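You operate a simulated robot arm through the tools that you are given. There is no shell and no other tool.

You run a simulated robot arm. Do the job below in one go: nothing can be reset, and whatever is moved stays where it is left.

Task
Load the primer tin into the pot and bring it up to pressure.
Fine: lid down and clamped, vent closed, air open. Set down upright: what you pick out.

Only the result counts: the job must be done as asked and must still hold three seconds after the hand-in. Knocking over, shifting, dropping, spilling or breaking anything else fails it. A push-on lid holds only when it is set on centred and level and pressed home; a screw cap is set on level and turned clockwise until tight.

Robot
A 6-joint arm with a fingered hand, fixed in place. Base frame: the origin is at the foot of the arm, x ahead of it, y to its left, z up; the work surface is at about z = 640. Readings come in mm, rad, newtons and seconds.
With the tool pointing down near the work surface it reaches from about 100 to 660 mm from the base axis. Its first joint turns from -2.897 to 2.897 rad. Payload 5 kg.
The TCP is the grasp point between the finger pads, 36 mm short of the fingertips. In the tool frame z runs along the fingers and y along their closing line. The gripper opens to 120 mm. The gripper's body begins 42 mm behind the TCP. The gripper is a hand of 4 fingers: y runs from the thumb to the fingers, the wrist lies at [-19, -123, -211] in the tool frame, and closing takes about 1.5 s.
Orientation is told as [roll, pitch, yaw] about the base's x, y, z axes, in that order, counted from this pose: with the fingers straight down and the wrist toward the robot, the tool's x, y and z point along [0, 1, 0], [1, 0, 0] and [0, 0, -1] of the base frame.

Tools
- The arm moves only by the tool step_arm. Its argument "motion" is a list of rows, each a list of 7 numbers: the shift along the base's x, y, z in mm, then the turn, a rotation vector about the base's x, y, z in rad, then the opening in per cent of the stroke, from 0 (shut) to 100 (fully open). In form: [[x, y, z, rx, ry, rz, grip], ...]. A call has 1 to 20 rows; each row shifts and turns the commanded pose from where the row before left it. A row lasts 0.2 s, in which the tool goes at most 50 mm and 0.15 rad; a call with a longer step from one row to the next is refused whole, and so is a gripper value outside its range. A pose out of reach is approached as far as the arm can. The call stops where the force on the tool passes 40 N (or 10 N more than at its start, if that is more) or the arm is blocked; 0.2 s more then pass. The fingers move at their own pace (about 45 mm/s each) and stop on an object; they squeeze with about 22 N. The grip force told is the motor's: it shows also when the fingers shut on nothing. Time passes only in rows, and 0.2 s behind the last, so rows that do not move let the fingers close. The reply holds the time, the measured pose of the TCP, the force on the tool along the base axes, the opening and the grip force, in the units named above and with some noise, with the torque about the TCP (base axes, N m) and any sound that the robot's microphone picked up.
- Cameras (640 x 400 px; columns grow to the right, rows downward): "scene" is fixed at [216.9, -652.2, 1585.9]; the picture's right is [0.73, -0.69, 0.00], its down [-0.69, -0.72, -0.07] and it looks along [0.05, 0.05, -1.00] (base axes); focal length 214 px, centre (320, 200). "wrist" rides on the gripper at [72, -101, -142] in the tool frame; the picture's right is [-0.79, 0.29, -0.54], its down [-0.56, -0.70, 0.44] and it looks along [-0.25, 0.65, 0.71] (tool axes); focal length 280 px, centre (320, 200). There is no depth. A picture from a camera that has moved, and an enlarged one, comes with that camera's place and axes in the base frame and with its lens.
- capture(camera): a new picture of that camera. No time passes.
- move_column(by): slides the trunk up (or, below 0, down) by that many mm; the arm rides with it, the base frame stays. It gives what a move gives, with no picture.
- hand_shape(shape): the hand has 4 fingers and takes this shape, open, in about a second: jaw (thumb against the fingers, like two jaws); tri (thumb and two fingers); tip (a fingertip pinch); poke (one finger out to press); point (the index stretched); flat (the hand flat); cup (the hand cupped); fist (a fist). The gripper value then closes the fingers along that shape, each until it touches; the sizes above hold for jaw. It gives what a move gives, with no picture.
- inspect(camera, box): a new picture of the part [left, top, right, bottom] of that camera's present view, enlarged. No time passes.
- hand_in(): hands the job in; it is judged then, once.

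Nothing tells you positions but the pictures and the camera data. Unless the task says otherwise, let go and move clear before handing in.

The tools are called after ">>>" by a JSON object that holds its "name" and its "arguments". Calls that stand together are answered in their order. step_arm: Moves the arm, as the interface text tells. Its arguments: {"type":"object","properties":{"motion":{"type":"array"}},"required":["motion"]} The other tools are called the same way: move_column (by) slides the trunk up or down; hand_shape (shape) gives the hand a shape; capture (camera) takes a picture; inspect (camera, box) takes an enlarged picture of a part of a camera's view; hand_in () hands the job in.

At the start:

```text
time: 0.0
eef_pos: [633.8, -331.2, 1205.6]
ee_rot: [-0.001, 0.0, -0.001]
contact_force: [-0.1, 0.8, -0.4]
torque: [-0.01, -0.04, 0.02]
gripper_width: 119.5
grip_force: 0.1
shape: jaw
trunk travel left (down, up): [-775.0, 65.0]
```

scene: 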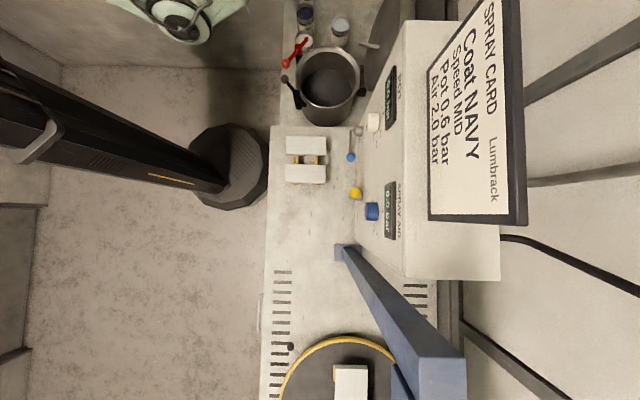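
wrist: 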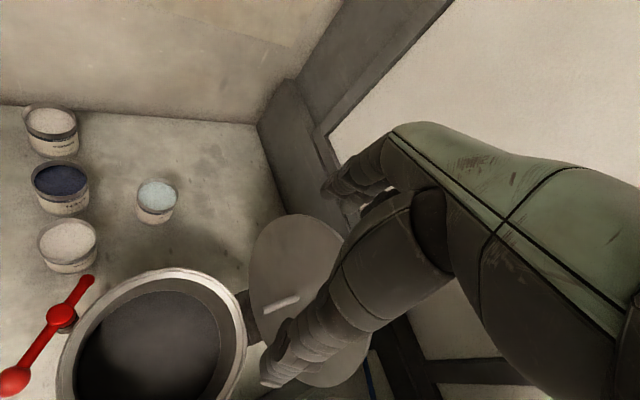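

I see a pressure pot with its lid swung open, several tins behind it and a control box with knobs and a spray card. I'll take closer pictures before moving anything.

>>> {"name": "inspect", "arguments": {"camera": "scene", "box": [260, 0, 420, 130]}}

>>> {"name": "inspect", "arguments": {"camera": "scene", "box": [260, 100, 420, 250]}}

>>> {"name": "inspect", "arguments": {"camera": "wrist", "box": [0, 80, 200, 290]}}

>>> {"name": "inspect", "arguments": {"camera": "wrist", "box": [0, 200, 400, 400]}}

>>> {"name": "inspect", "arguments": {"camera": "scene", "box": [340, 60, 540, 260]}}

```text
3.08 times, centred on (340, 65) of scene
camera zoom: at [216.9, -652.2, 1585.9], right [0.73, -0.69, 0.0], down [-0.69, -0.72, -0.07], along [0.05, 0.05, -1.0], focal length 660 px, centre (258, 615)
```

zoom: 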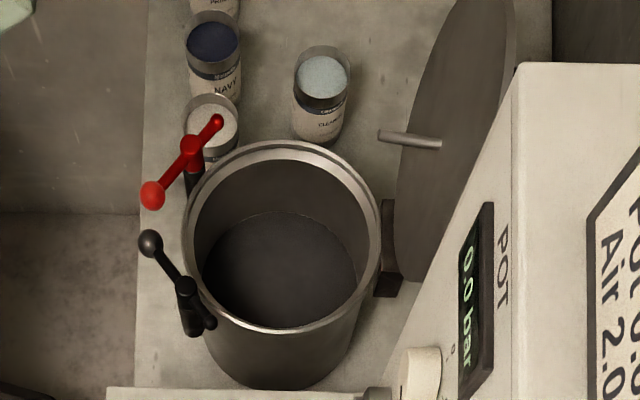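

```text
2.67 times, centred on (340, 175) of scene
camera zoom: at [216.9, -652.2, 1585.9], right [0.73, -0.69, 0.0], down [-0.69, -0.72, -0.07], along [0.05, 0.05, -1.0], focal length 572 px, centre (267, 267)
```

zoom: 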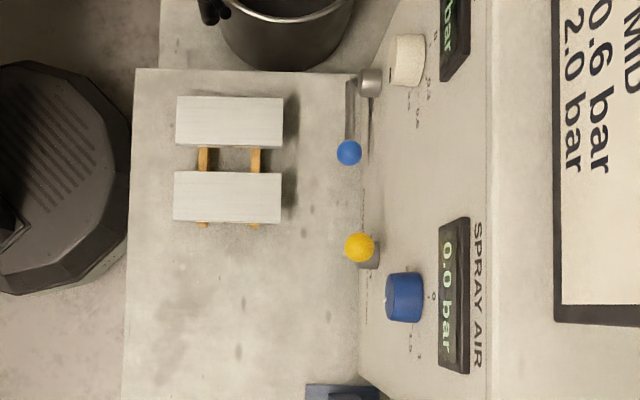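

```text
1.90 times, centred on (100, 185) of wrist
camera zoom: at [532.8, -257.9, 1347.4], right [0.29, -0.79, 0.54], down [-0.7, -0.56, -0.44], along [0.65, -0.25, -0.71], focal length 534 px, centre (739, 229)
```

zoom: 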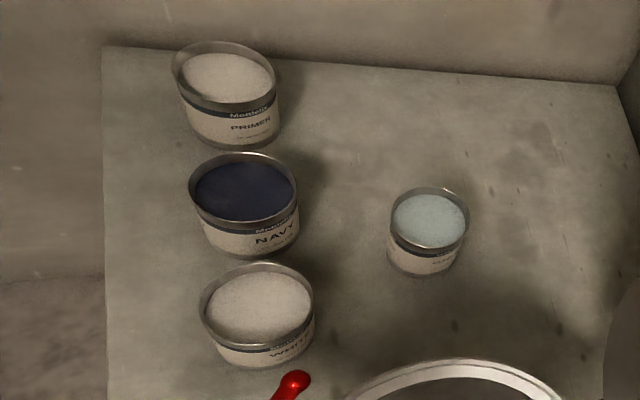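

```text
1.60 times, centred on (200, 300) of wrist
camera zoom: at [532.8, -257.9, 1347.4], right [0.29, -0.79, 0.54], down [-0.7, -0.56, -0.44], along [0.65, -0.25, -0.71], focal length 449 px, centre (512, 40)
```

zoom: 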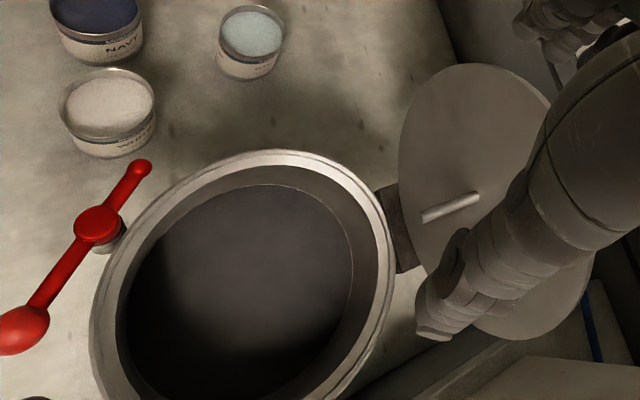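

```text
2.00 times, centred on (440, 160) of scene
camera zoom: at [216.9, -652.2, 1585.9], right [0.73, -0.69, 0.0], down [-0.69, -0.72, -0.07], along [0.05, 0.05, -1.0], focal length 429 px, centre (80, 280)
```

zoom: 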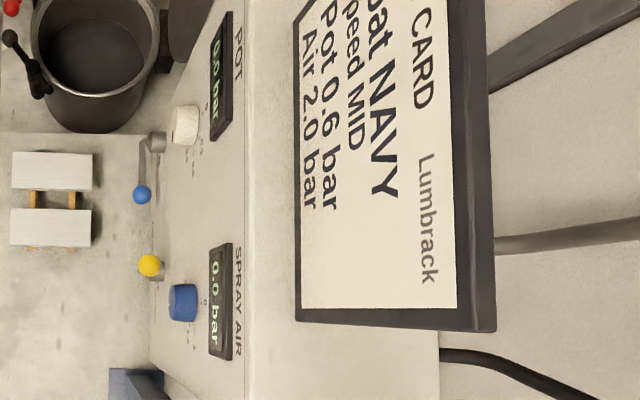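

The pot rim appears to be near [565, -310, 880], and the tins stand in a row from about [670, -80] (white) to [840, 105] (primer). I'll back the arm off toward the robot and look at the pot, its levers and the lid from there.

>>> {"name": "step_arm", "arguments": {"motion": [[-40, 0, 0, 0, 0, 0, 100], [-40, 0, 0, 0, 0, 0, 100], [-40, 0, 0, 0, 0, 0, 100], [-40, 0, 0, 0, 0, 0, 100], [-40, 0, 0, 0, 0, 0, 100]]}}

>>> {"name": "capture", "arguments": {"camera": "wrist"}}

>>> {"name": "capture", "arguments": {"camera": "scene"}}

```text
time: 1.2
eef_pos: [450.5, -336.6, 1175.6]
ee_rot: [-0.001, -0.006, 0.0]
contact_force: [-0.4, 0.1, -0.1]
torque: [-0.01, -0.04, 0.03]
gripper_width: 119.6
grip_force: 0.1
shape: jaw
out of reach, approached as far as the arm can: row 4, 5
trunk travel left (down, up): [-775.0, 65.0]
```

```text
taken
camera wrist: at [348.2, -263.5, 1316.8], right [0.29, -0.79, 0.54], down [-0.7, -0.56, -0.45], along [0.66, -0.25, -0.71], focal length 280 px, centre (320, 200)
```

wrist: 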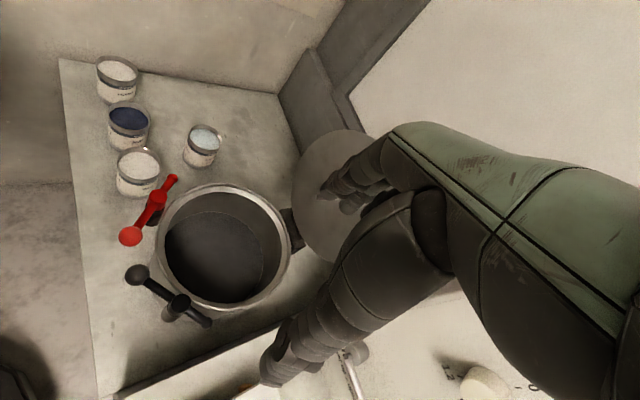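

```text
taken
```

scene: 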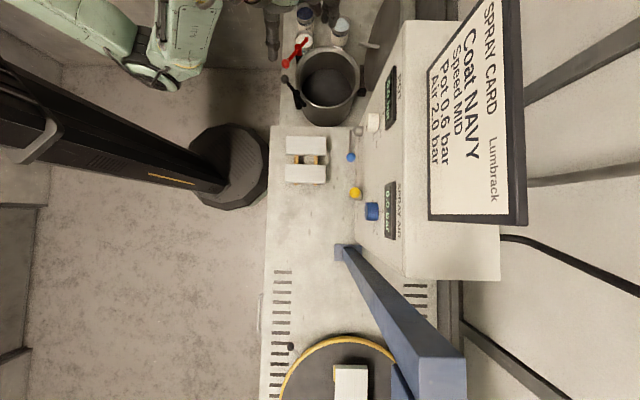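

The arm stopped short at this height, but the view of the pot is good. I'll enlarge the levers and the tins.

>>> {"name": "inspect", "arguments": {"camera": "wrist", "box": [100, 160, 310, 340]}}

>>> {"name": "inspect", "arguments": {"camera": "wrist", "box": [70, 40, 240, 200]}}

>>> {"name": "inspect", "arguments": {"camera": "wrist", "box": [220, 320, 560, 400]}}

```text
2.22 times, centred on (205, 250) of wrist
camera zoom: at [348.2, -263.5, 1316.8], right [0.29, -0.79, 0.54], down [-0.7, -0.56, -0.45], along [0.66, -0.25, -0.71], focal length 623 px, centre (576, 89)
```

zoom: 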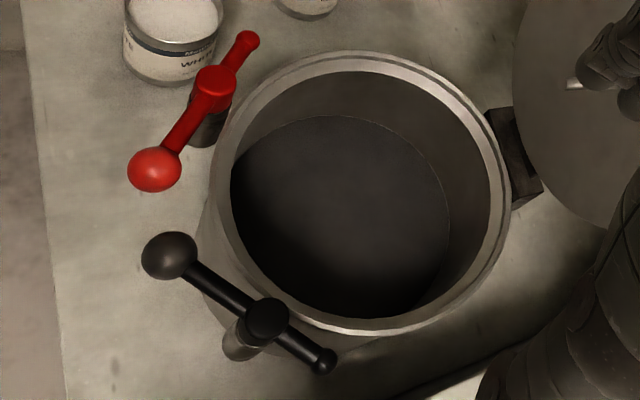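

```text
2.50 times, centred on (155, 120) of wrist
camera zoom: at [348.2, -263.5, 1316.8], right [0.29, -0.79, 0.54], down [-0.7, -0.56, -0.45], along [0.66, -0.25, -0.71], focal length 701 px, centre (732, 400)
```

zoom: 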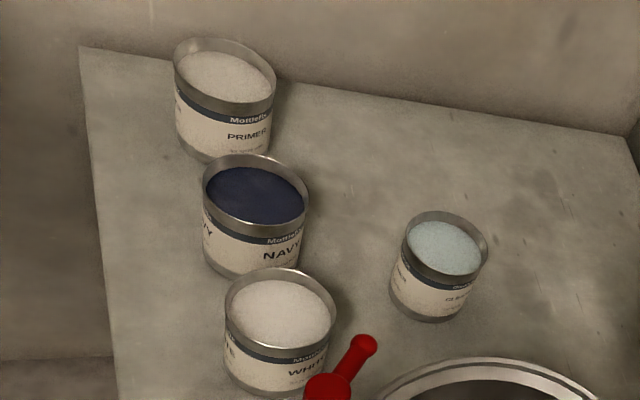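

```text
1.88 times, centred on (390, 360) of wrist
camera zoom: at [348.2, -263.5, 1316.8], right [0.29, -0.79, 0.54], down [-0.7, -0.56, -0.45], along [0.66, -0.25, -0.71], focal length 528 px, centre (188, -101)
```

zoom: 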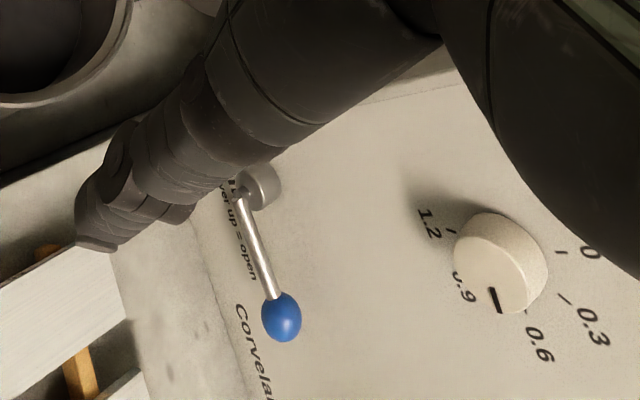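

Both levers, red and black, sit on posts at the pot's rim opposite the hinge. I'll drop the trunk to look at them more from the side; the hand stays well above the rim.

>>> {"name": "move_column", "arguments": {"by": -130}}

>>> {"name": "capture", "arguments": {"camera": "wrist"}}

>>> {"name": "capture", "arguments": {"camera": "scene"}}

```text
time: 2.8
eef_pos: [451.2, -336.3, 1044.0]
ee_rot: [-0.003, -0.004, -0.001]
contact_force: [0.2, -0.8, 0.3]
torque: [-0.02, 0.0, 0.04]
gripper_width: 119.7
grip_force: 0.1
shape: jaw
trunk travel left (down, up): [-645.0, 195.0]
```

```text
taken
camera wrist: at [349.4, -263.6, 1186.5], right [0.29, -0.79, 0.54], down [-0.7, -0.56, -0.44], along [0.66, -0.25, -0.71], focal length 280 px, centre (320, 200)
```

wrist: 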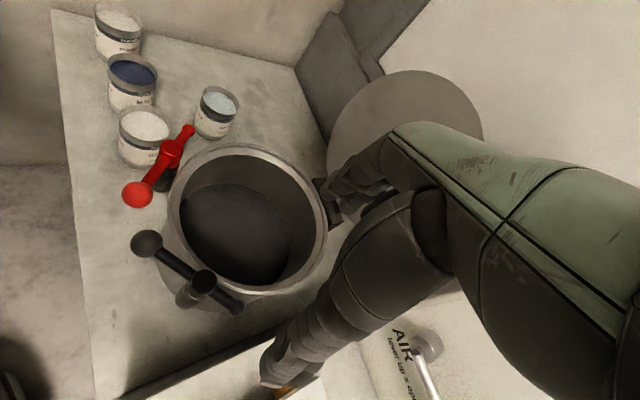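

```text
taken
```

scene: 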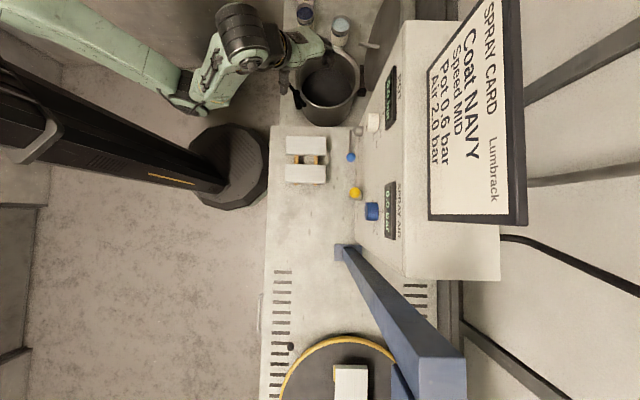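

The panel lever reads "AIR, lever up = open". I'll zoom in on the pot and its levers for labels.

>>> {"name": "inspect", "arguments": {"camera": "wrist", "box": [110, 110, 270, 210]}}

>>> {"name": "inspect", "arguments": {"camera": "wrist", "box": [110, 210, 270, 320]}}

>>> {"name": "inspect", "arguments": {"camera": "wrist", "box": [300, 60, 500, 190]}}

>>> {"name": "inspect", "arguments": {"camera": "wrist", "box": [340, 310, 480, 400]}}

```text
4.00 times, centred on (190, 160) of wrist
camera zoom: at [349.4, -263.6, 1186.5], right [0.29, -0.79, 0.54], down [-0.7, -0.56, -0.44], along [0.66, -0.25, -0.71], focal length 1122 px, centre (840, 360)
```

zoom: 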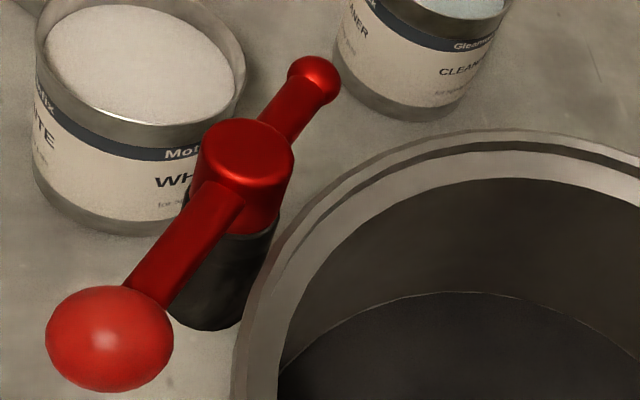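

```text
3.64 times, centred on (190, 265) of wrist
camera zoom: at [349.4, -263.6, 1186.5], right [0.29, -0.79, 0.54], down [-0.7, -0.56, -0.44], along [0.66, -0.25, -0.71], focal length 1020 px, centre (793, -36)
```

zoom: 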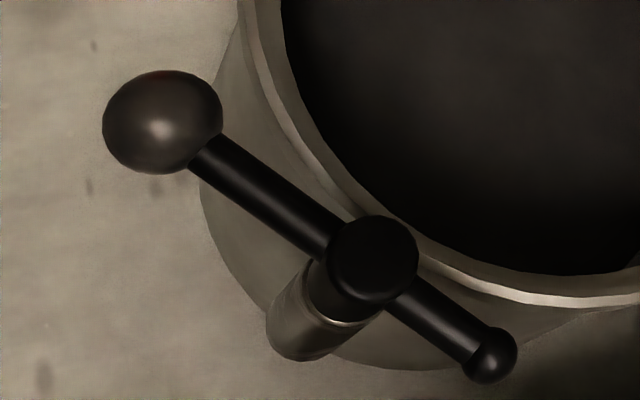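

```text
3.08 times, centred on (400, 125) of wrist
camera zoom: at [349.4, -263.6, 1186.5], right [0.29, -0.79, 0.54], down [-0.7, -0.56, -0.44], along [0.66, -0.25, -0.71], focal length 863 px, centre (74, 431)
```

zoom: 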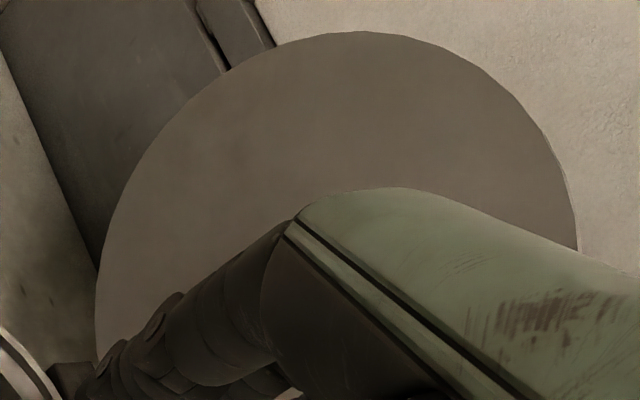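

```text
4.44 times, centred on (410, 355) of wrist
camera zoom: at [349.4, -263.6, 1186.5], right [0.29, -0.79, 0.54], down [-0.7, -0.56, -0.44], along [0.66, -0.25, -0.71], focal length 1246 px, centre (-80, -489)
```

zoom: 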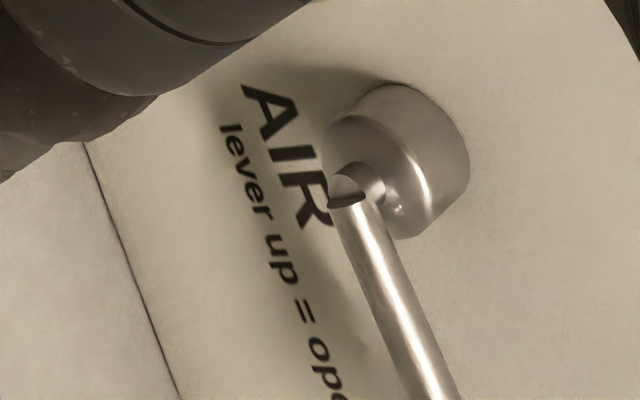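

Both levers look tangential to the rim, so each probably swings over the lid; I'll look for labels later. Next I'll check how far the arm reaches toward the primer tin, staying well above everything.

>>> {"name": "step_arm", "arguments": {"motion": [[0, 45, 0, 0, 0, 0, 100], [0, 45, 0, 0, 0, 0, 100], [0, 45, 0, 0, 0, 0, 100], [0, 45, 0, 0, 0, 0, 100], [0, 45, 0, 0, 0, 0, 100], [0, 45, 0, 0, 0, 0, 100], [0, 45, 0, 0, 0, 0, 100], [0, 45, 0, 0, 0, 0, 100]]}}

>>> {"name": "capture", "arguments": {"camera": "wrist"}}

>>> {"name": "capture", "arguments": {"camera": "scene"}}

```text
time: 4.6
eef_pos: [469.0, 21.2, 1026.8]
ee_rot: [-0.001, -0.002, -0.001]
contact_force: [-0.1, -0.3, -0.7]
torque: [-0.02, -0.01, 0.01]
gripper_width: 119.9
grip_force: 0.1
shape: jaw
out of reach, approached as far as the arm can: row 1, 2, 4, 7, 8
trunk travel left (down, up): [-645.0, 195.0]
```

```text
taken
camera wrist: at [368.3, 94.6, 1169.5], right [0.29, -0.79, 0.54], down [-0.7, -0.56, -0.44], along [0.65, -0.25, -0.71], focal length 280 px, centre (320, 200)
```

wrist: 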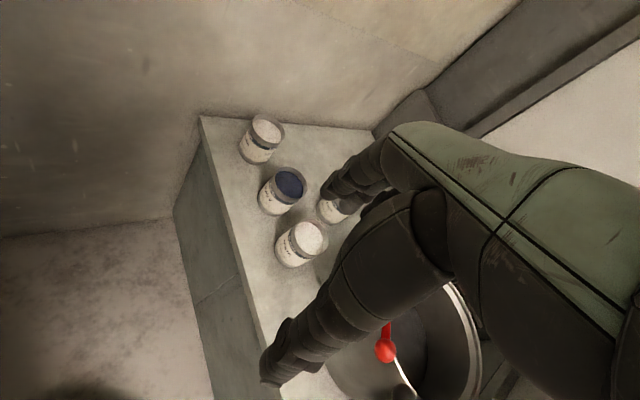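

```text
taken
```

scene: 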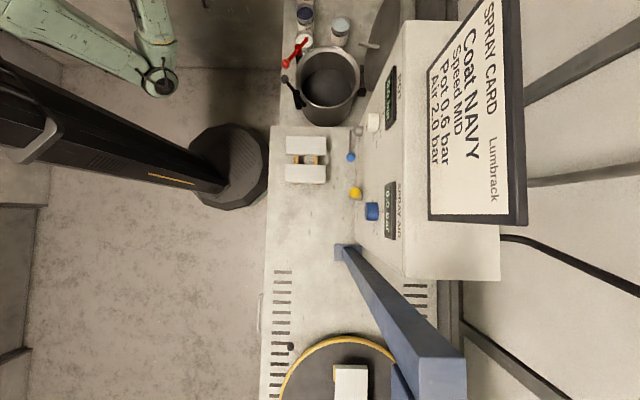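

The primer tin shows near [832, 115] with its top at about z = 750. I'll head toward it high up to see how far the arm can get.

>>> {"name": "step_arm", "arguments": {"motion": [[45, 10, -10, 0, 0, 0, 100], [45, 10, -10, 0, 0, 0, 100], [45, 10, -10, 0, 0, 0, 100], [45, 10, -10, 0, 0, 0, 100], [45, 10, -10, 0, 0, 0, 100], [45, 10, -10, 0, 0, 0, 100], [45, 10, -10, 0, 0, 0, 100]]}}

>>> {"name": "capture", "arguments": {"camera": "wrist"}}

>>> {"name": "capture", "arguments": {"camera": "scene"}}

```text
time: 6.2
eef_pos: [784.6, 90.1, 954.8]
ee_rot: [-0.002, -0.002, -0.001]
contact_force: [0.3, -0.4, -0.2]
torque: [0.02, 0.02, 0.01]
gripper_width: 119.8
grip_force: 0.0
shape: jaw
trunk travel left (down, up): [-645.0, 195.0]
```

```text
taken
camera wrist: at [683.3, 161.2, 1097.1], right [0.29, -0.79, 0.54], down [-0.7, -0.56, -0.44], along [0.65, -0.25, -0.71], focal length 280 px, centre (320, 200)
```

wrist: 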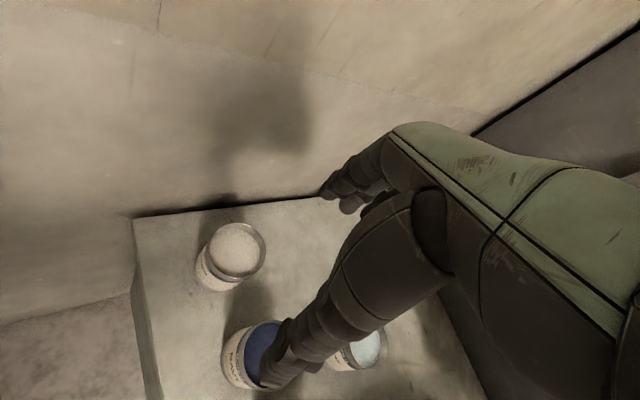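

```text
taken
```

scene: 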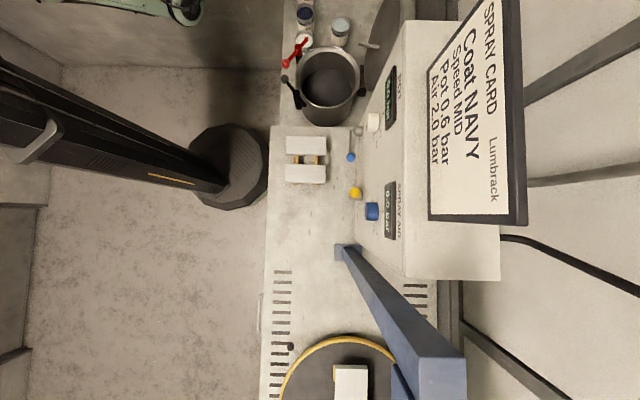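

The arm reaches well past the stated limit here. I'll zoom in on the primer tin to fix its position and size.

>>> {"name": "inspect", "arguments": {"camera": "wrist", "box": [130, 190, 350, 330]}}

```text
2.86 times, centred on (240, 260) of wrist
camera zoom: at [683.3, 161.2, 1097.1], right [0.29, -0.79, 0.54], down [-0.7, -0.56, -0.44], along [0.65, -0.25, -0.71], focal length 801 px, centre (549, 29)
```

zoom: 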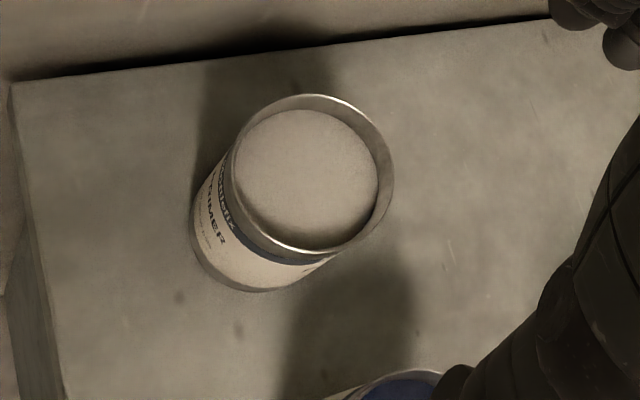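

The primer tin sits near [857, 116], about 80 mm across and 80 mm tall, with its top at about z = 720. I'll move above it, come down part way and check alignment.

>>> {"name": "step_arm", "arguments": {"motion": [[36, 13, 0, 0, 0, 0, 100], [36, 13, 0, 0, 0, 0, 100], [0, 0, -40, 0, 0, 0, 100], [0, 0, -40, 0, 0, 0, 100], [0, 0, -40, 0, 0, 0, 100]]}}

>>> {"name": "capture", "arguments": {"camera": "wrist"}}

```text
time: 7.4
eef_pos: [855.8, 118.0, 835.3]
ee_rot: [-0.001, -0.007, 0.0]
contact_force: [0.2, 0.1, 0.1]
torque: [0.0, 0.04, -0.03]
gripper_width: 120.0
grip_force: 0.1
shape: jaw
trunk travel left (down, up): [-645.0, 195.0]
```

```text
taken
camera wrist: at [754.5, 191.2, 977.1], right [0.29, -0.79, 0.54], down [-0.7, -0.56, -0.45], along [0.66, -0.25, -0.71], focal length 280 px, centre (320, 200)
```

wrist: 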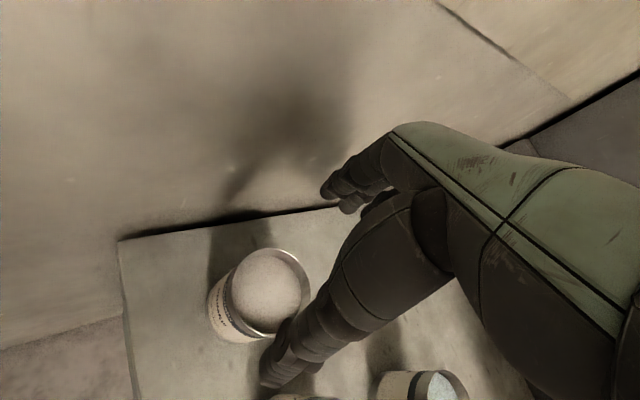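

The grasp axis projects to about pixel (265, 287) at the tin top, which nearly matches the tin. I'll zoom in to refine.

>>> {"name": "inspect", "arguments": {"camera": "wrist", "box": [190, 230, 350, 400]}}

```text
2.35 times, centred on (270, 315) of wrist
camera zoom: at [754.5, 191.2, 977.1], right [0.29, -0.79, 0.54], down [-0.7, -0.56, -0.45], along [0.66, -0.25, -0.71], focal length 660 px, centre (438, -71)
```

zoom: 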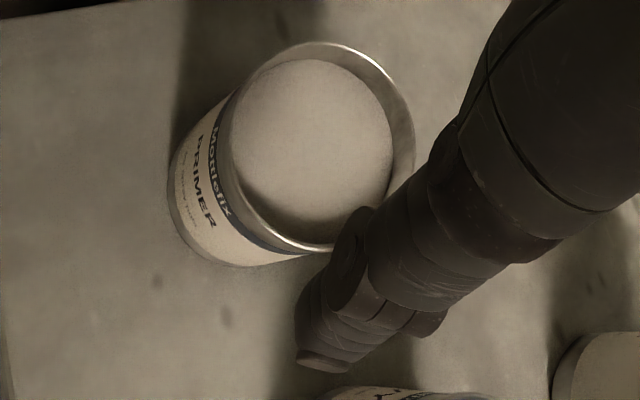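

The tin centre is a few mm off toward -y. I'll correct by that and come down to just above the rim.

>>> {"name": "step_arm", "arguments": {"motion": [[-2, -6, -30, 0, 0, 0, 100], [0, 0, -25, 0, 0, 0, 100], [0, 0, -15, 0, 0, 0, 100]]}}

>>> {"name": "inspect", "arguments": {"camera": "wrist", "box": [170, 180, 450, 400]}}

```text
time: 8.2
eef_pos: [842.8, 114.0, 770.7]
ee_rot: [0.0, -0.004, -0.001]
contact_force: [0.2, -0.6, -0.4]
torque: [-0.01, 0.02, 0.04]
gripper_width: 119.7
grip_force: 0.1
shape: jaw
out of reach, approached as far as the arm can: row 2, 3
trunk travel left (down, up): [-645.0, 195.0]
```

```text
1.82 times, centred on (310, 290) of wrist
camera zoom: at [740.0, 186.9, 912.9], right [0.29, -0.79, 0.54], down [-0.7, -0.56, -0.45], along [0.66, -0.25, -0.71], focal length 510 px, centre (338, 36)
```

zoom: 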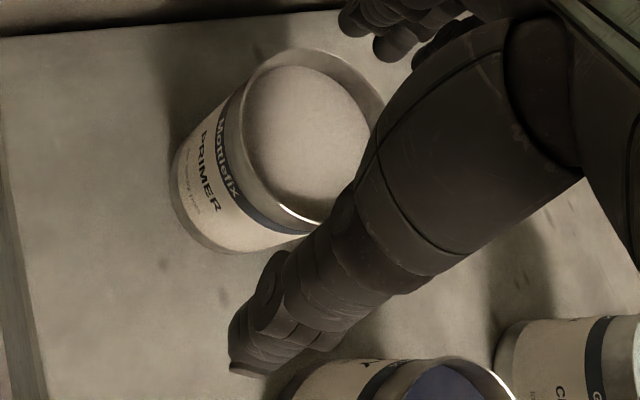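

The arm runs out of reach here at this trunk height. I'll lift a little and lower the trunk instead, since it carries the hand straight down.

>>> {"name": "step_arm", "arguments": {"motion": [[0, 0, 40, 0, 0, 0, 100], [6, -1, 35, 0, 0, 0, 100], [5, -1, 0, 0, 0, 0, 100]]}}

>>> {"name": "move_column", "arguments": {"by": -75}}

>>> {"name": "inspect", "arguments": {"camera": "wrist", "box": [170, 180, 450, 400]}}

```text
time: 9.0
eef_pos: [876.0, 116.0, 834.7]
ee_rot: [0.0, -0.003, 0.0]
contact_force: [0.4, -0.2, 0.0]
torque: [0.0, 0.04, 0.01]
gripper_width: 119.9
grip_force: 0.0
shape: jaw
out of reach, approached as far as the arm can: row 1, 2
trunk travel left (down, up): [-645.0, 195.0]
```

```text
time: 10.1
eef_pos: [875.9, 115.8, 759.1]
ee_rot: [0.0, -0.004, 0.001]
contact_force: [-0.4, 0.4, -0.4]
torque: [-0.01, 0.01, -0.01]
gripper_width: 119.6
grip_force: 0.1
shape: jaw
trunk travel left (down, up): [-570.0, 270.0]
```

```text
1.82 times, centred on (310, 290) of wrist
camera zoom: at [773.7, 189.1, 901.4], right [0.29, -0.79, 0.54], down [-0.7, -0.56, -0.44], along [0.66, -0.25, -0.71], focal length 510 px, centre (338, 36)
```

zoom: 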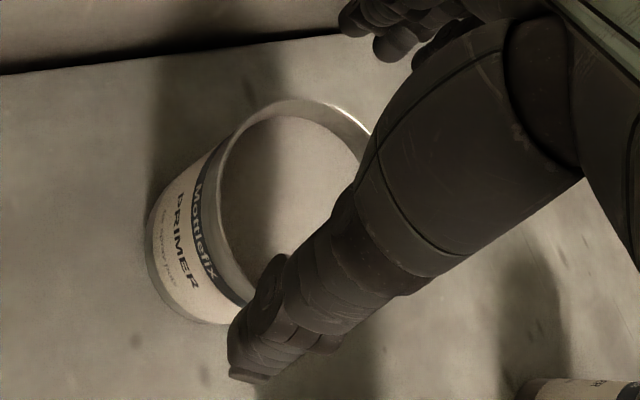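

The hand came to x = 876, about 22 mm too far. I'll lift slightly and shift back over the tin.

>>> {"name": "step_arm", "arguments": {"motion": [[0, 0, 20, 0, 0, 0, 100], [-22, -4, 0, 0, 0, 0, 100], [0, 0, 0, 0, 0, 0, 100]]}}

>>> {"name": "inspect", "arguments": {"camera": "wrist", "box": [170, 180, 450, 400]}}

```text
time: 10.9
eef_pos: [855.5, 113.1, 781.3]
ee_rot: [0.0, -0.002, 0.0]
contact_force: [-0.3, -0.2, 0.1]
torque: [-0.01, 0.0, -0.01]
gripper_width: 120.1
grip_force: 0.0
shape: jaw
trunk travel left (down, up): [-570.0, 270.0]
```

```text
1.82 times, centred on (310, 290) of wrist
camera zoom: at [752.6, 186.2, 923.2], right [0.29, -0.79, 0.54], down [-0.7, -0.56, -0.44], along [0.65, -0.25, -0.71], focal length 510 px, centre (338, 36)
```

zoom: 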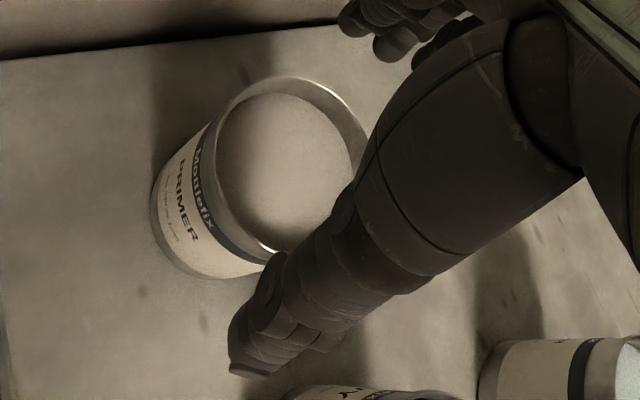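

Alignment is within 2 mm. I'll lower the trunk so the fingers come down around the tin.

>>> {"name": "move_column", "arguments": {"by": -69}}

>>> {"name": "capture", "arguments": {"camera": "wrist"}}

```text
time: 12.0
eef_pos: [854.8, 113.0, 712.3]
ee_rot: [0.001, -0.003, 0.001]
contact_force: [0.0, -0.1, -0.1]
torque: [0.02, -0.03, 0.03]
gripper_width: 120.0
grip_force: 0.1
shape: jaw
trunk travel left (down, up): [-501.0, 339.0]
```

```text
taken
camera wrist: at [752.3, 186.1, 854.8], right [0.29, -0.79, 0.54], down [-0.7, -0.56, -0.44], along [0.66, -0.25, -0.71], focal length 280 px, centre (320, 200)
```

wrist: 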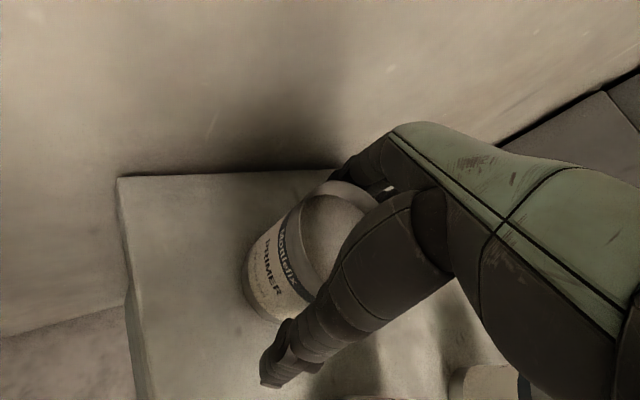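

Fingers and thumb straddle the tin without contact. I'll close gently on it.

>>> {"name": "step_arm", "arguments": {"motion": [[0, 0, 0, 0, 0, 0, 80], [0, 0, 0, 0, 0, 0, 70], [0, 0, 0, 0, 0, 0, 60], [0, 0, 0, 0, 0, 0, 50], [0, 0, 0, 0, 0, 0, 50], [0, 0, 0, 0, 0, 0, 50], [0, 0, 0, 0, 0, 0, 50]]}}

>>> {"name": "inspect", "arguments": {"camera": "wrist", "box": [200, 130, 460, 400]}}

```text
time: 13.6
eef_pos: [853.4, 112.9, 712.9]
ee_rot: [0.001, -0.002, 0.0]
contact_force: [-1.8, -0.5, -0.5]
torque: [0.01, 0.01, 0.03]
gripper_width: 66.1
grip_force: 22.2
shape: jaw
trunk travel left (down, up): [-501.0, 339.0]
```

```text
1.48 times, centred on (330, 265) of wrist
camera zoom: at [752.3, 186.1, 854.4], right [0.29, -0.79, 0.54], down [-0.7, -0.56, -0.44], along [0.66, -0.25, -0.71], focal length 415 px, centre (305, 104)
```

zoom: 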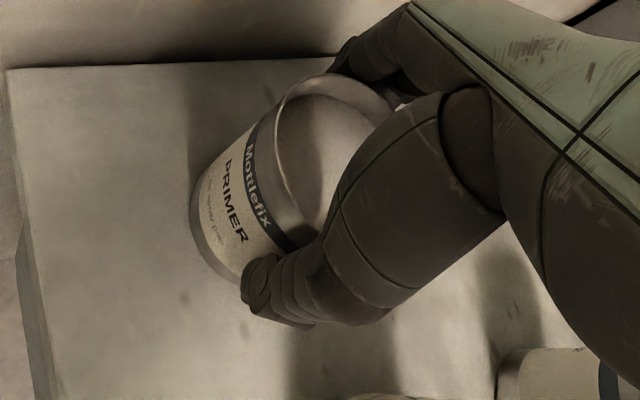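

The tin is held with about 22 N. I'll lift it a little by the trunk and check the grip.

>>> {"name": "move_column", "arguments": {"by": 40}}

>>> {"name": "capture", "arguments": {"camera": "wrist"}}

```text
time: 14.4
eef_pos: [855.0, 113.9, 752.2]
ee_rot: [-0.003, -0.001, -0.001]
contact_force: [0.4, 0.7, -4.8]
torque: [0.01, -0.02, 0.0]
gripper_width: 66.0
grip_force: 22.5
shape: jaw
trunk travel left (down, up): [-541.0, 299.0]
```

```text
taken
camera wrist: at [753.1, 186.2, 893.6], right [0.29, -0.79, 0.54], down [-0.7, -0.56, -0.44], along [0.65, -0.25, -0.71], focal length 280 px, centre (320, 200)
```

wrist: 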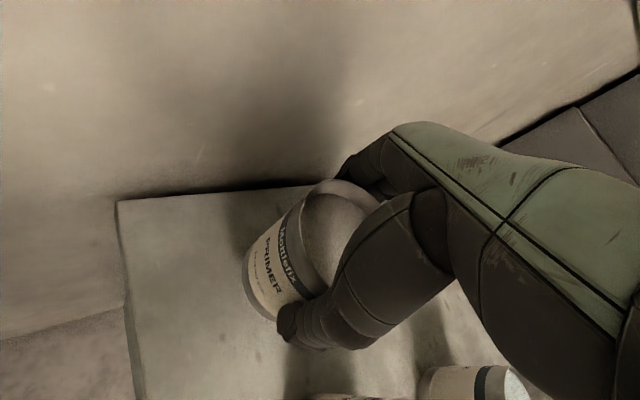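

The tin is off the table (about 5 N) and level. I'll raise it well clear and bring it back toward the robot, then look at the pot and lid.

>>> {"name": "move_column", "arguments": {"by": 180}}

>>> {"name": "step_arm", "arguments": {"motion": [[-15, -5, 0, 0, 0, 0, 45], [-30, -10, 0, 0, 0, 0, 45], [-35, -15, 0, 0, 0, 0, 45], [-35, -15, 0, 0, 0, 0, 45], [-35, -15, 5, 0, 0, 0, 45], [-35, -15, 5, 0, 0, 0, 45], [-35, -15, 5, 0, 0, 0, 45], [-30, -10, 5, 0, 0, 0, 45], [-30, -10, 0, 0, 0, 0, 45], [-20, 0, 0, 0, 0, 0, 45]]}}

>>> {"name": "capture", "arguments": {"camera": "wrist"}}

```text
time: 16.4
eef_pos: [854.0, 113.1, 931.5]
ee_rot: [-0.002, -0.003, 0.0]
contact_force: [0.6, -0.3, -4.8]
torque: [0.01, 0.02, 0.01]
gripper_width: 66.3
grip_force: 22.2
shape: jaw
trunk travel left (down, up): [-721.0, 119.0]
```

```text
time: 18.6
eef_pos: [554.2, 3.5, 952.7]
ee_rot: [-0.002, -0.003, 0.0]
contact_force: [-1.1, -1.2, -4.3]
torque: [0.0, -0.02, -0.03]
gripper_width: 65.9
grip_force: 22.1
shape: jaw
trunk travel left (down, up): [-721.0, 119.0]
```

```text
taken
camera wrist: at [451.5, 76.4, 1095.2], right [0.29, -0.79, 0.54], down [-0.7, -0.56, -0.44], along [0.66, -0.25, -0.71], focal length 280 px, centre (320, 200)
```

wrist: 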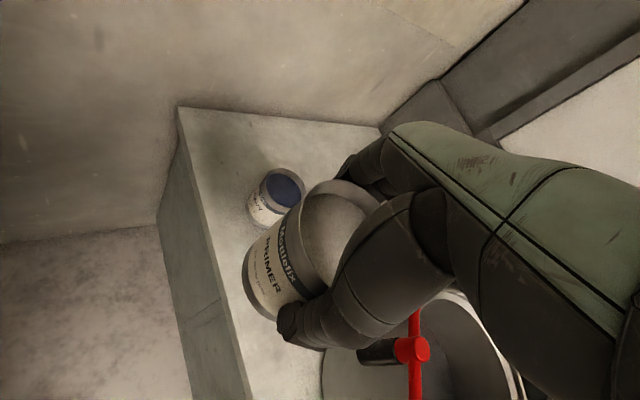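

I'll raise the tin further and yaw the hand toward the hinge direction, which is also the best yaw for loading. From there I'll look at the pot and lid.

>>> {"name": "move_column", "arguments": {"by": 110}}

>>> {"name": "step_arm", "arguments": {"motion": [[0, 0, 0, 0, 0, -0.14, 45], [0, 0, 0, 0, 0, -0.14, 45], [0, 0, 0, 0, 0, -0.14, 45], [0, 0, 0, 0, 0, -0.14, 45], [0, 0, 0, 0, 0, -0.14, 45], [0, 0, 0, 0, 0, -0.14, 45], [0, 0, 0, 0, 0, 0, 45]]}}

>>> {"name": "capture", "arguments": {"camera": "wrist"}}

```text
time: 20.0
eef_pos: [553.8, 3.1, 1062.6]
ee_rot: [0.0, -0.001, 0.0]
contact_force: [-0.5, 0.7, -3.8]
torque: [0.02, 0.01, 0.02]
gripper_width: 65.9
grip_force: 21.9
shape: jaw
trunk travel left (down, up): [-831.0, 9.0]
```

```text
time: 21.6
eef_pos: [553.4, 4.5, 1063.6]
ee_rot: [-0.001, -0.003, -0.843]
contact_force: [-0.1, -0.4, -5.5]
torque: [0.01, -0.02, 0.0]
gripper_width: 65.8
grip_force: 22.1
shape: jaw
trunk travel left (down, up): [-831.0, 9.0]
```

```text
taken
camera wrist: at [540.2, 128.5, 1205.3], right [-0.4, -0.74, 0.54], down [-0.88, 0.15, -0.44], along [0.25, -0.66, -0.71], focal length 280 px, centre (320, 200)
```

wrist: 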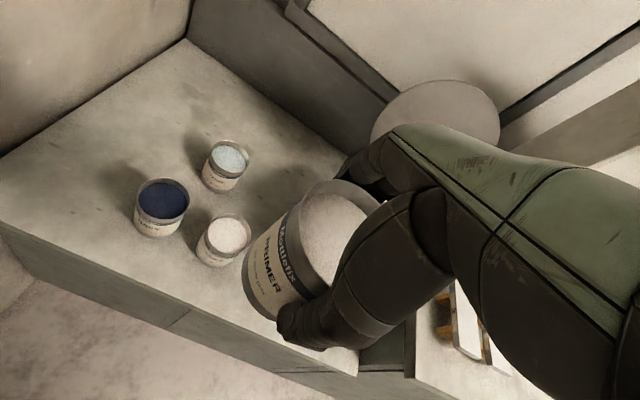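

The tin hides the pot from here; a bit more yaw should bring the pot and lid into the free left half of the view.

>>> {"name": "step_arm", "arguments": {"motion": [[0, 0, 0, 0, 0, -0.14, 45], [0, 0, 0, 0, 0, -0.14, 45], [0, 0, 0, 0, 0, -0.14, 45], [0, 0, 0, 0, 0, -0.14, 45], [0, 0, 0, 0, 0, -0.14, 45], [0, 0, 0, 0, 0, -0.14, 45], [0, 0, 0, 0, 0, 0, 45]]}}

>>> {"name": "capture", "arguments": {"camera": "wrist"}}

```text
time: 23.2
eef_pos: [570.6, -12.9, 1029.7]
ee_rot: [0.002, -0.002, -1.68]
contact_force: [-0.6, 0.0, -4.2]
torque: [0.0, -0.01, 0.01]
gripper_width: 65.7
grip_force: 21.7
shape: jaw
out of reach, approached as far as the arm can: row 5, 6
trunk travel left (down, up): [-831.0, 9.0]
```

```text
taken
camera wrist: at [654.1, 80.6, 1172.3], right [-0.82, -0.2, 0.54], down [-0.48, 0.76, -0.45], along [-0.32, -0.62, -0.71], focal length 280 px, centre (320, 200)
```

wrist: 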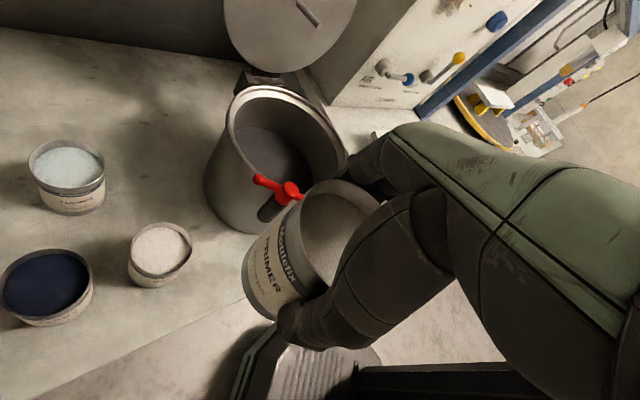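

>>> {"name": "inspect", "arguments": {"camera": "wrist", "box": [190, 0, 370, 120]}}

>>> {"name": "inspect", "arguments": {"camera": "wrist", "box": [190, 70, 370, 250]}}

>>> {"name": "inspect", "arguments": {"camera": "wrist", "box": [340, 0, 520, 120]}}

```text
3.33 times, centred on (280, 60) of wrist
camera zoom: at [654.1, 80.6, 1172.3], right [-0.82, -0.2, 0.54], down [-0.48, 0.76, -0.45], along [-0.32, -0.62, -0.71], focal length 935 px, centre (453, 667)
```

zoom: 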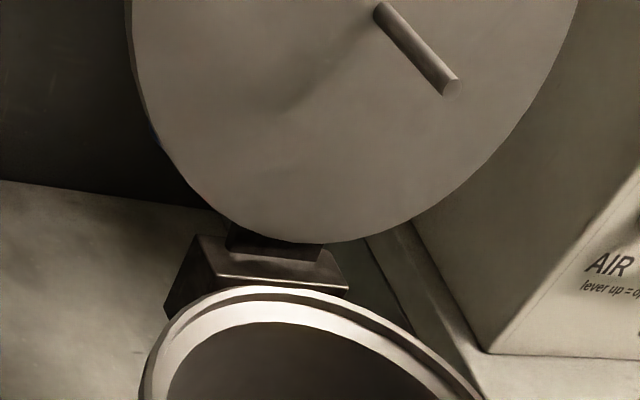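

```text
2.22 times, centred on (280, 160) of wrist
camera zoom: at [654.1, 80.6, 1172.3], right [-0.82, -0.2, 0.54], down [-0.48, 0.76, -0.45], along [-0.32, -0.62, -0.71], focal length 623 px, centre (409, 289)
```

zoom: 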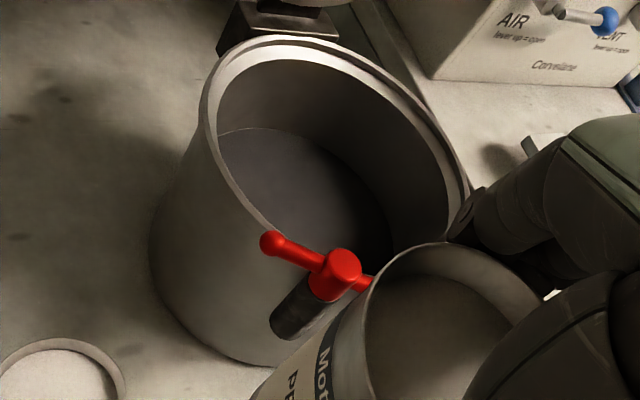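

```text
3.33 times, centred on (430, 60) of wrist
camera zoom: at [654.1, 80.6, 1172.3], right [-0.82, -0.2, 0.54], down [-0.48, 0.76, -0.45], along [-0.32, -0.62, -0.71], focal length 935 px, centre (-47, 667)
```

zoom: 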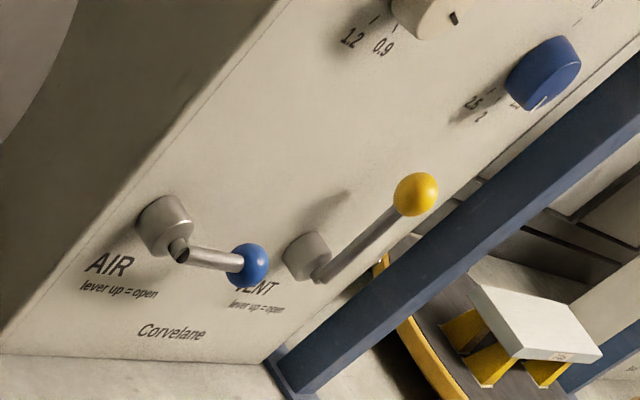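

The panel shows AIR (blue, horizontal, so closed) and VENT (yellow, up, so open). The lid is tilted about 9° back, with its pickup tube tip near [644, -375, 994] and the pot axis near [582, -302]. I'll turn the hand back so the wrist faces away from the lid, and carry the tin high toward the pot in two stages.

>>> {"name": "step_arm", "arguments": {"motion": [[0, -10, 0, 0, 0, 0.14, 45], [0, -20, 0, 0, 0, 0.14, 45], [0, -25, 0, 0, 0, 0.14, 45], [0, -25, 0, 0, 0, 0.14, 45], [0, -25, 0, 0, 0, 0.15, 45], [0, -25, 0, 0, 0, 0.15, 45], [0, -20, 0, 0, 0, 0, 45], [0, -10, 0, 0, 0, 0, 45], [0, 0, 0, 0, 0, 0, 45]]}}

>>> {"name": "capture", "arguments": {"camera": "wrist"}}

>>> {"name": "capture", "arguments": {"camera": "scene"}}

```text
time: 25.2
eef_pos: [572.8, -175.9, 1029.0]
ee_rot: [0.0, -0.005, -0.819]
contact_force: [0.0, 0.5, -5.1]
torque: [0.01, 0.04, 0.0]
gripper_width: 65.8
grip_force: 22.0
shape: jaw
trunk travel left (down, up): [-831.0, 9.0]
```

```text
taken
camera wrist: at [556.2, -51.3, 1170.7], right [-0.38, -0.75, 0.54], down [-0.89, 0.13, -0.44], along [0.26, -0.65, -0.71], focal length 280 px, centre (320, 200)
```

wrist: 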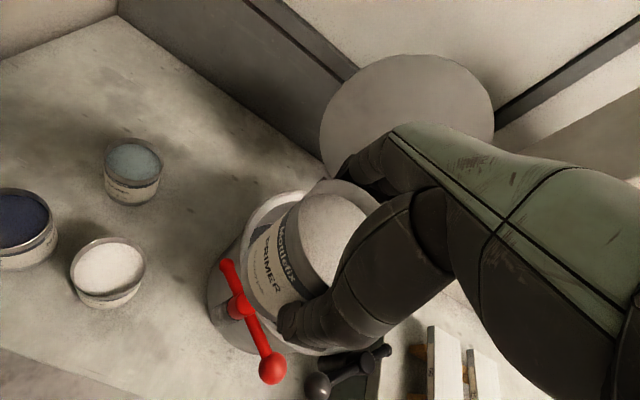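

```text
taken
```

scene: 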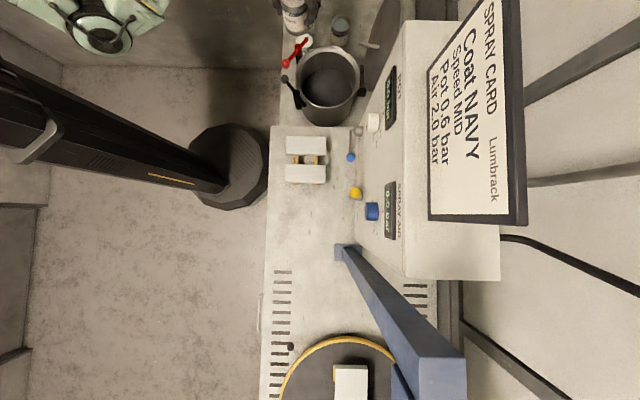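

The tin is upright in the hand and on course. I'll bring it over the pot's centre, still above rim level.

>>> {"name": "step_arm", "arguments": {"motion": [[1, -20, 0, 0, 0, 0, 45], [2, -30, 0, 0, 0, 0, 45], [2, -30, 0, 0, 0, 0, 45], [1, -25, -5, 0, 0, 0, 45], [0, -12, -10, 0, 0, 0, 45], [0, 0, -10, 0, 0, 0, 45], [0, 0, 0, 0, 0, 0, 45]]}}

>>> {"name": "capture", "arguments": {"camera": "wrist"}}

>>> {"name": "inspect", "arguments": {"camera": "scene", "box": [240, 0, 420, 130]}}

```text
time: 26.8
eef_pos: [576.3, -292.2, 1002.3]
ee_rot: [0.001, -0.003, -0.818]
contact_force: [0.1, -0.2, -4.9]
torque: [0.0, -0.01, -0.02]
gripper_width: 65.8
grip_force: 22.1
shape: jaw
trunk travel left (down, up): [-831.0, 9.0]
```

```text
taken
camera wrist: at [561.4, -167.2, 1144.7], right [-0.38, -0.75, 0.54], down [-0.89, 0.13, -0.44], along [0.26, -0.65, -0.71], focal length 280 px, centre (320, 200)
```

wrist: 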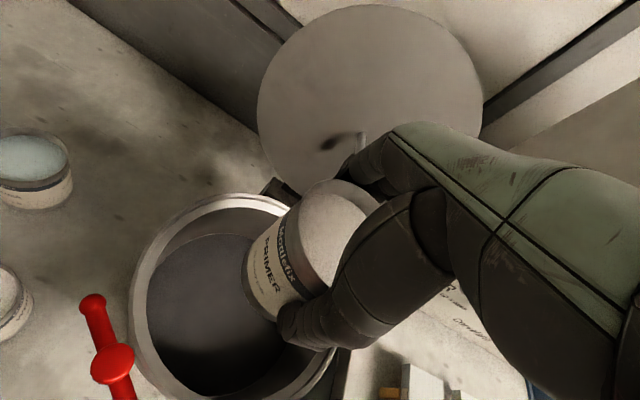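

```text
3.08 times, centred on (330, 65) of scene
camera zoom: at [216.9, -652.2, 1585.9], right [0.73, -0.69, 0.0], down [-0.69, -0.72, -0.07], along [0.05, 0.05, -1.0], focal length 660 px, centre (289, 615)
```

zoom: 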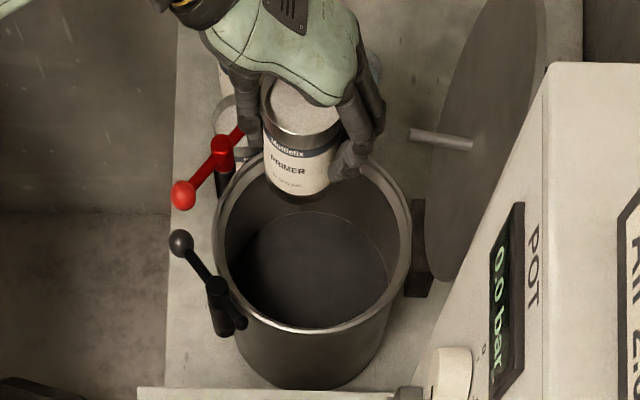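

The tin is centred over the pot in both views, and the knuckles clear the lid's tube by about 25 mm. I'll lower it by the trunk.

>>> {"name": "move_column", "arguments": {"by": -60}}

>>> {"name": "inspect", "arguments": {"camera": "scene", "box": [240, 0, 420, 130]}}

>>> {"name": "capture", "arguments": {"camera": "wrist"}}

```text
time: 27.8
eef_pos: [577.3, -290.4, 941.7]
ee_rot: [0.001, -0.004, -0.82]
contact_force: [-0.7, 1.0, -4.7]
torque: [-0.01, 0.05, 0.0]
gripper_width: 65.7
grip_force: 21.9
shape: jaw
trunk travel left (down, up): [-771.0, 69.0]
```

```text
3.08 times, centred on (330, 65) of scene
camera zoom: at [216.9, -652.2, 1585.9], right [0.73, -0.69, 0.0], down [-0.69, -0.72, -0.07], along [0.05, 0.05, -1.0], focal length 660 px, centre (289, 615)
```

zoom: 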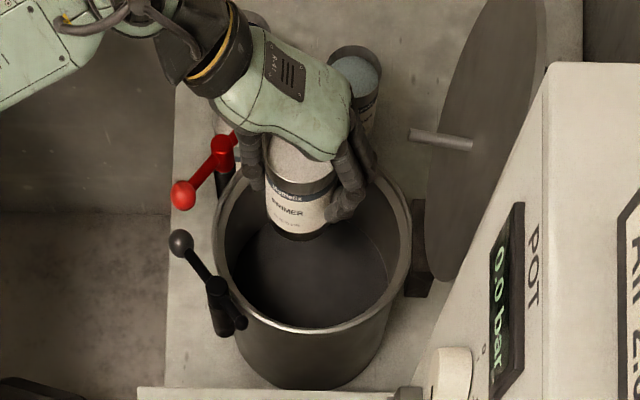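

```text
taken
camera wrist: at [561.2, -166.9, 1084.9], right [-0.38, -0.75, 0.54], down [-0.89, 0.13, -0.44], along [0.26, -0.65, -0.71], focal length 280 px, centre (320, 200)
```

wrist: 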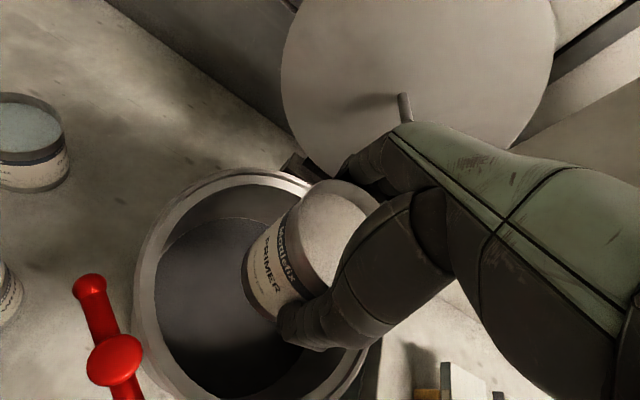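

Still centred and clear. Continuing down.

>>> {"name": "move_column", "arguments": {"by": -70}}

>>> {"name": "inspect", "arguments": {"camera": "scene", "box": [240, 0, 420, 130]}}

>>> {"name": "capture", "arguments": {"camera": "wrist"}}

```text
time: 28.9
eef_pos: [577.6, -290.6, 872.3]
ee_rot: [-0.002, -0.002, -0.821]
contact_force: [-0.1, -0.3, -4.8]
torque: [-0.01, 0.0, 0.0]
gripper_width: 65.8
grip_force: 22.0
shape: jaw
trunk travel left (down, up): [-701.0, 139.0]
```

```text
3.08 times, centred on (330, 65) of scene
camera zoom: at [216.9, -652.2, 1585.9], right [0.73, -0.69, 0.0], down [-0.69, -0.72, -0.07], along [0.05, 0.05, -1.0], focal length 660 px, centre (289, 615)
```

zoom: 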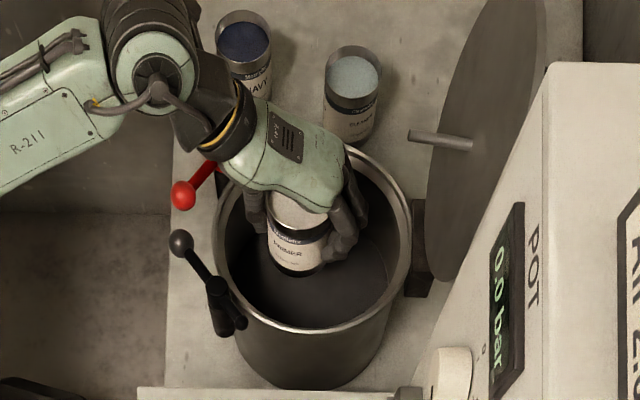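

```text
taken
camera wrist: at [561.2, -166.9, 1014.9], right [-0.38, -0.75, 0.54], down [-0.89, 0.13, -0.44], along [0.26, -0.65, -0.71], focal length 280 px, centre (320, 200)
```

wrist: 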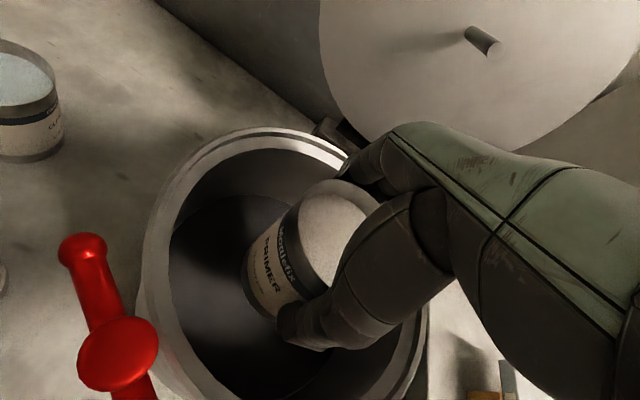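

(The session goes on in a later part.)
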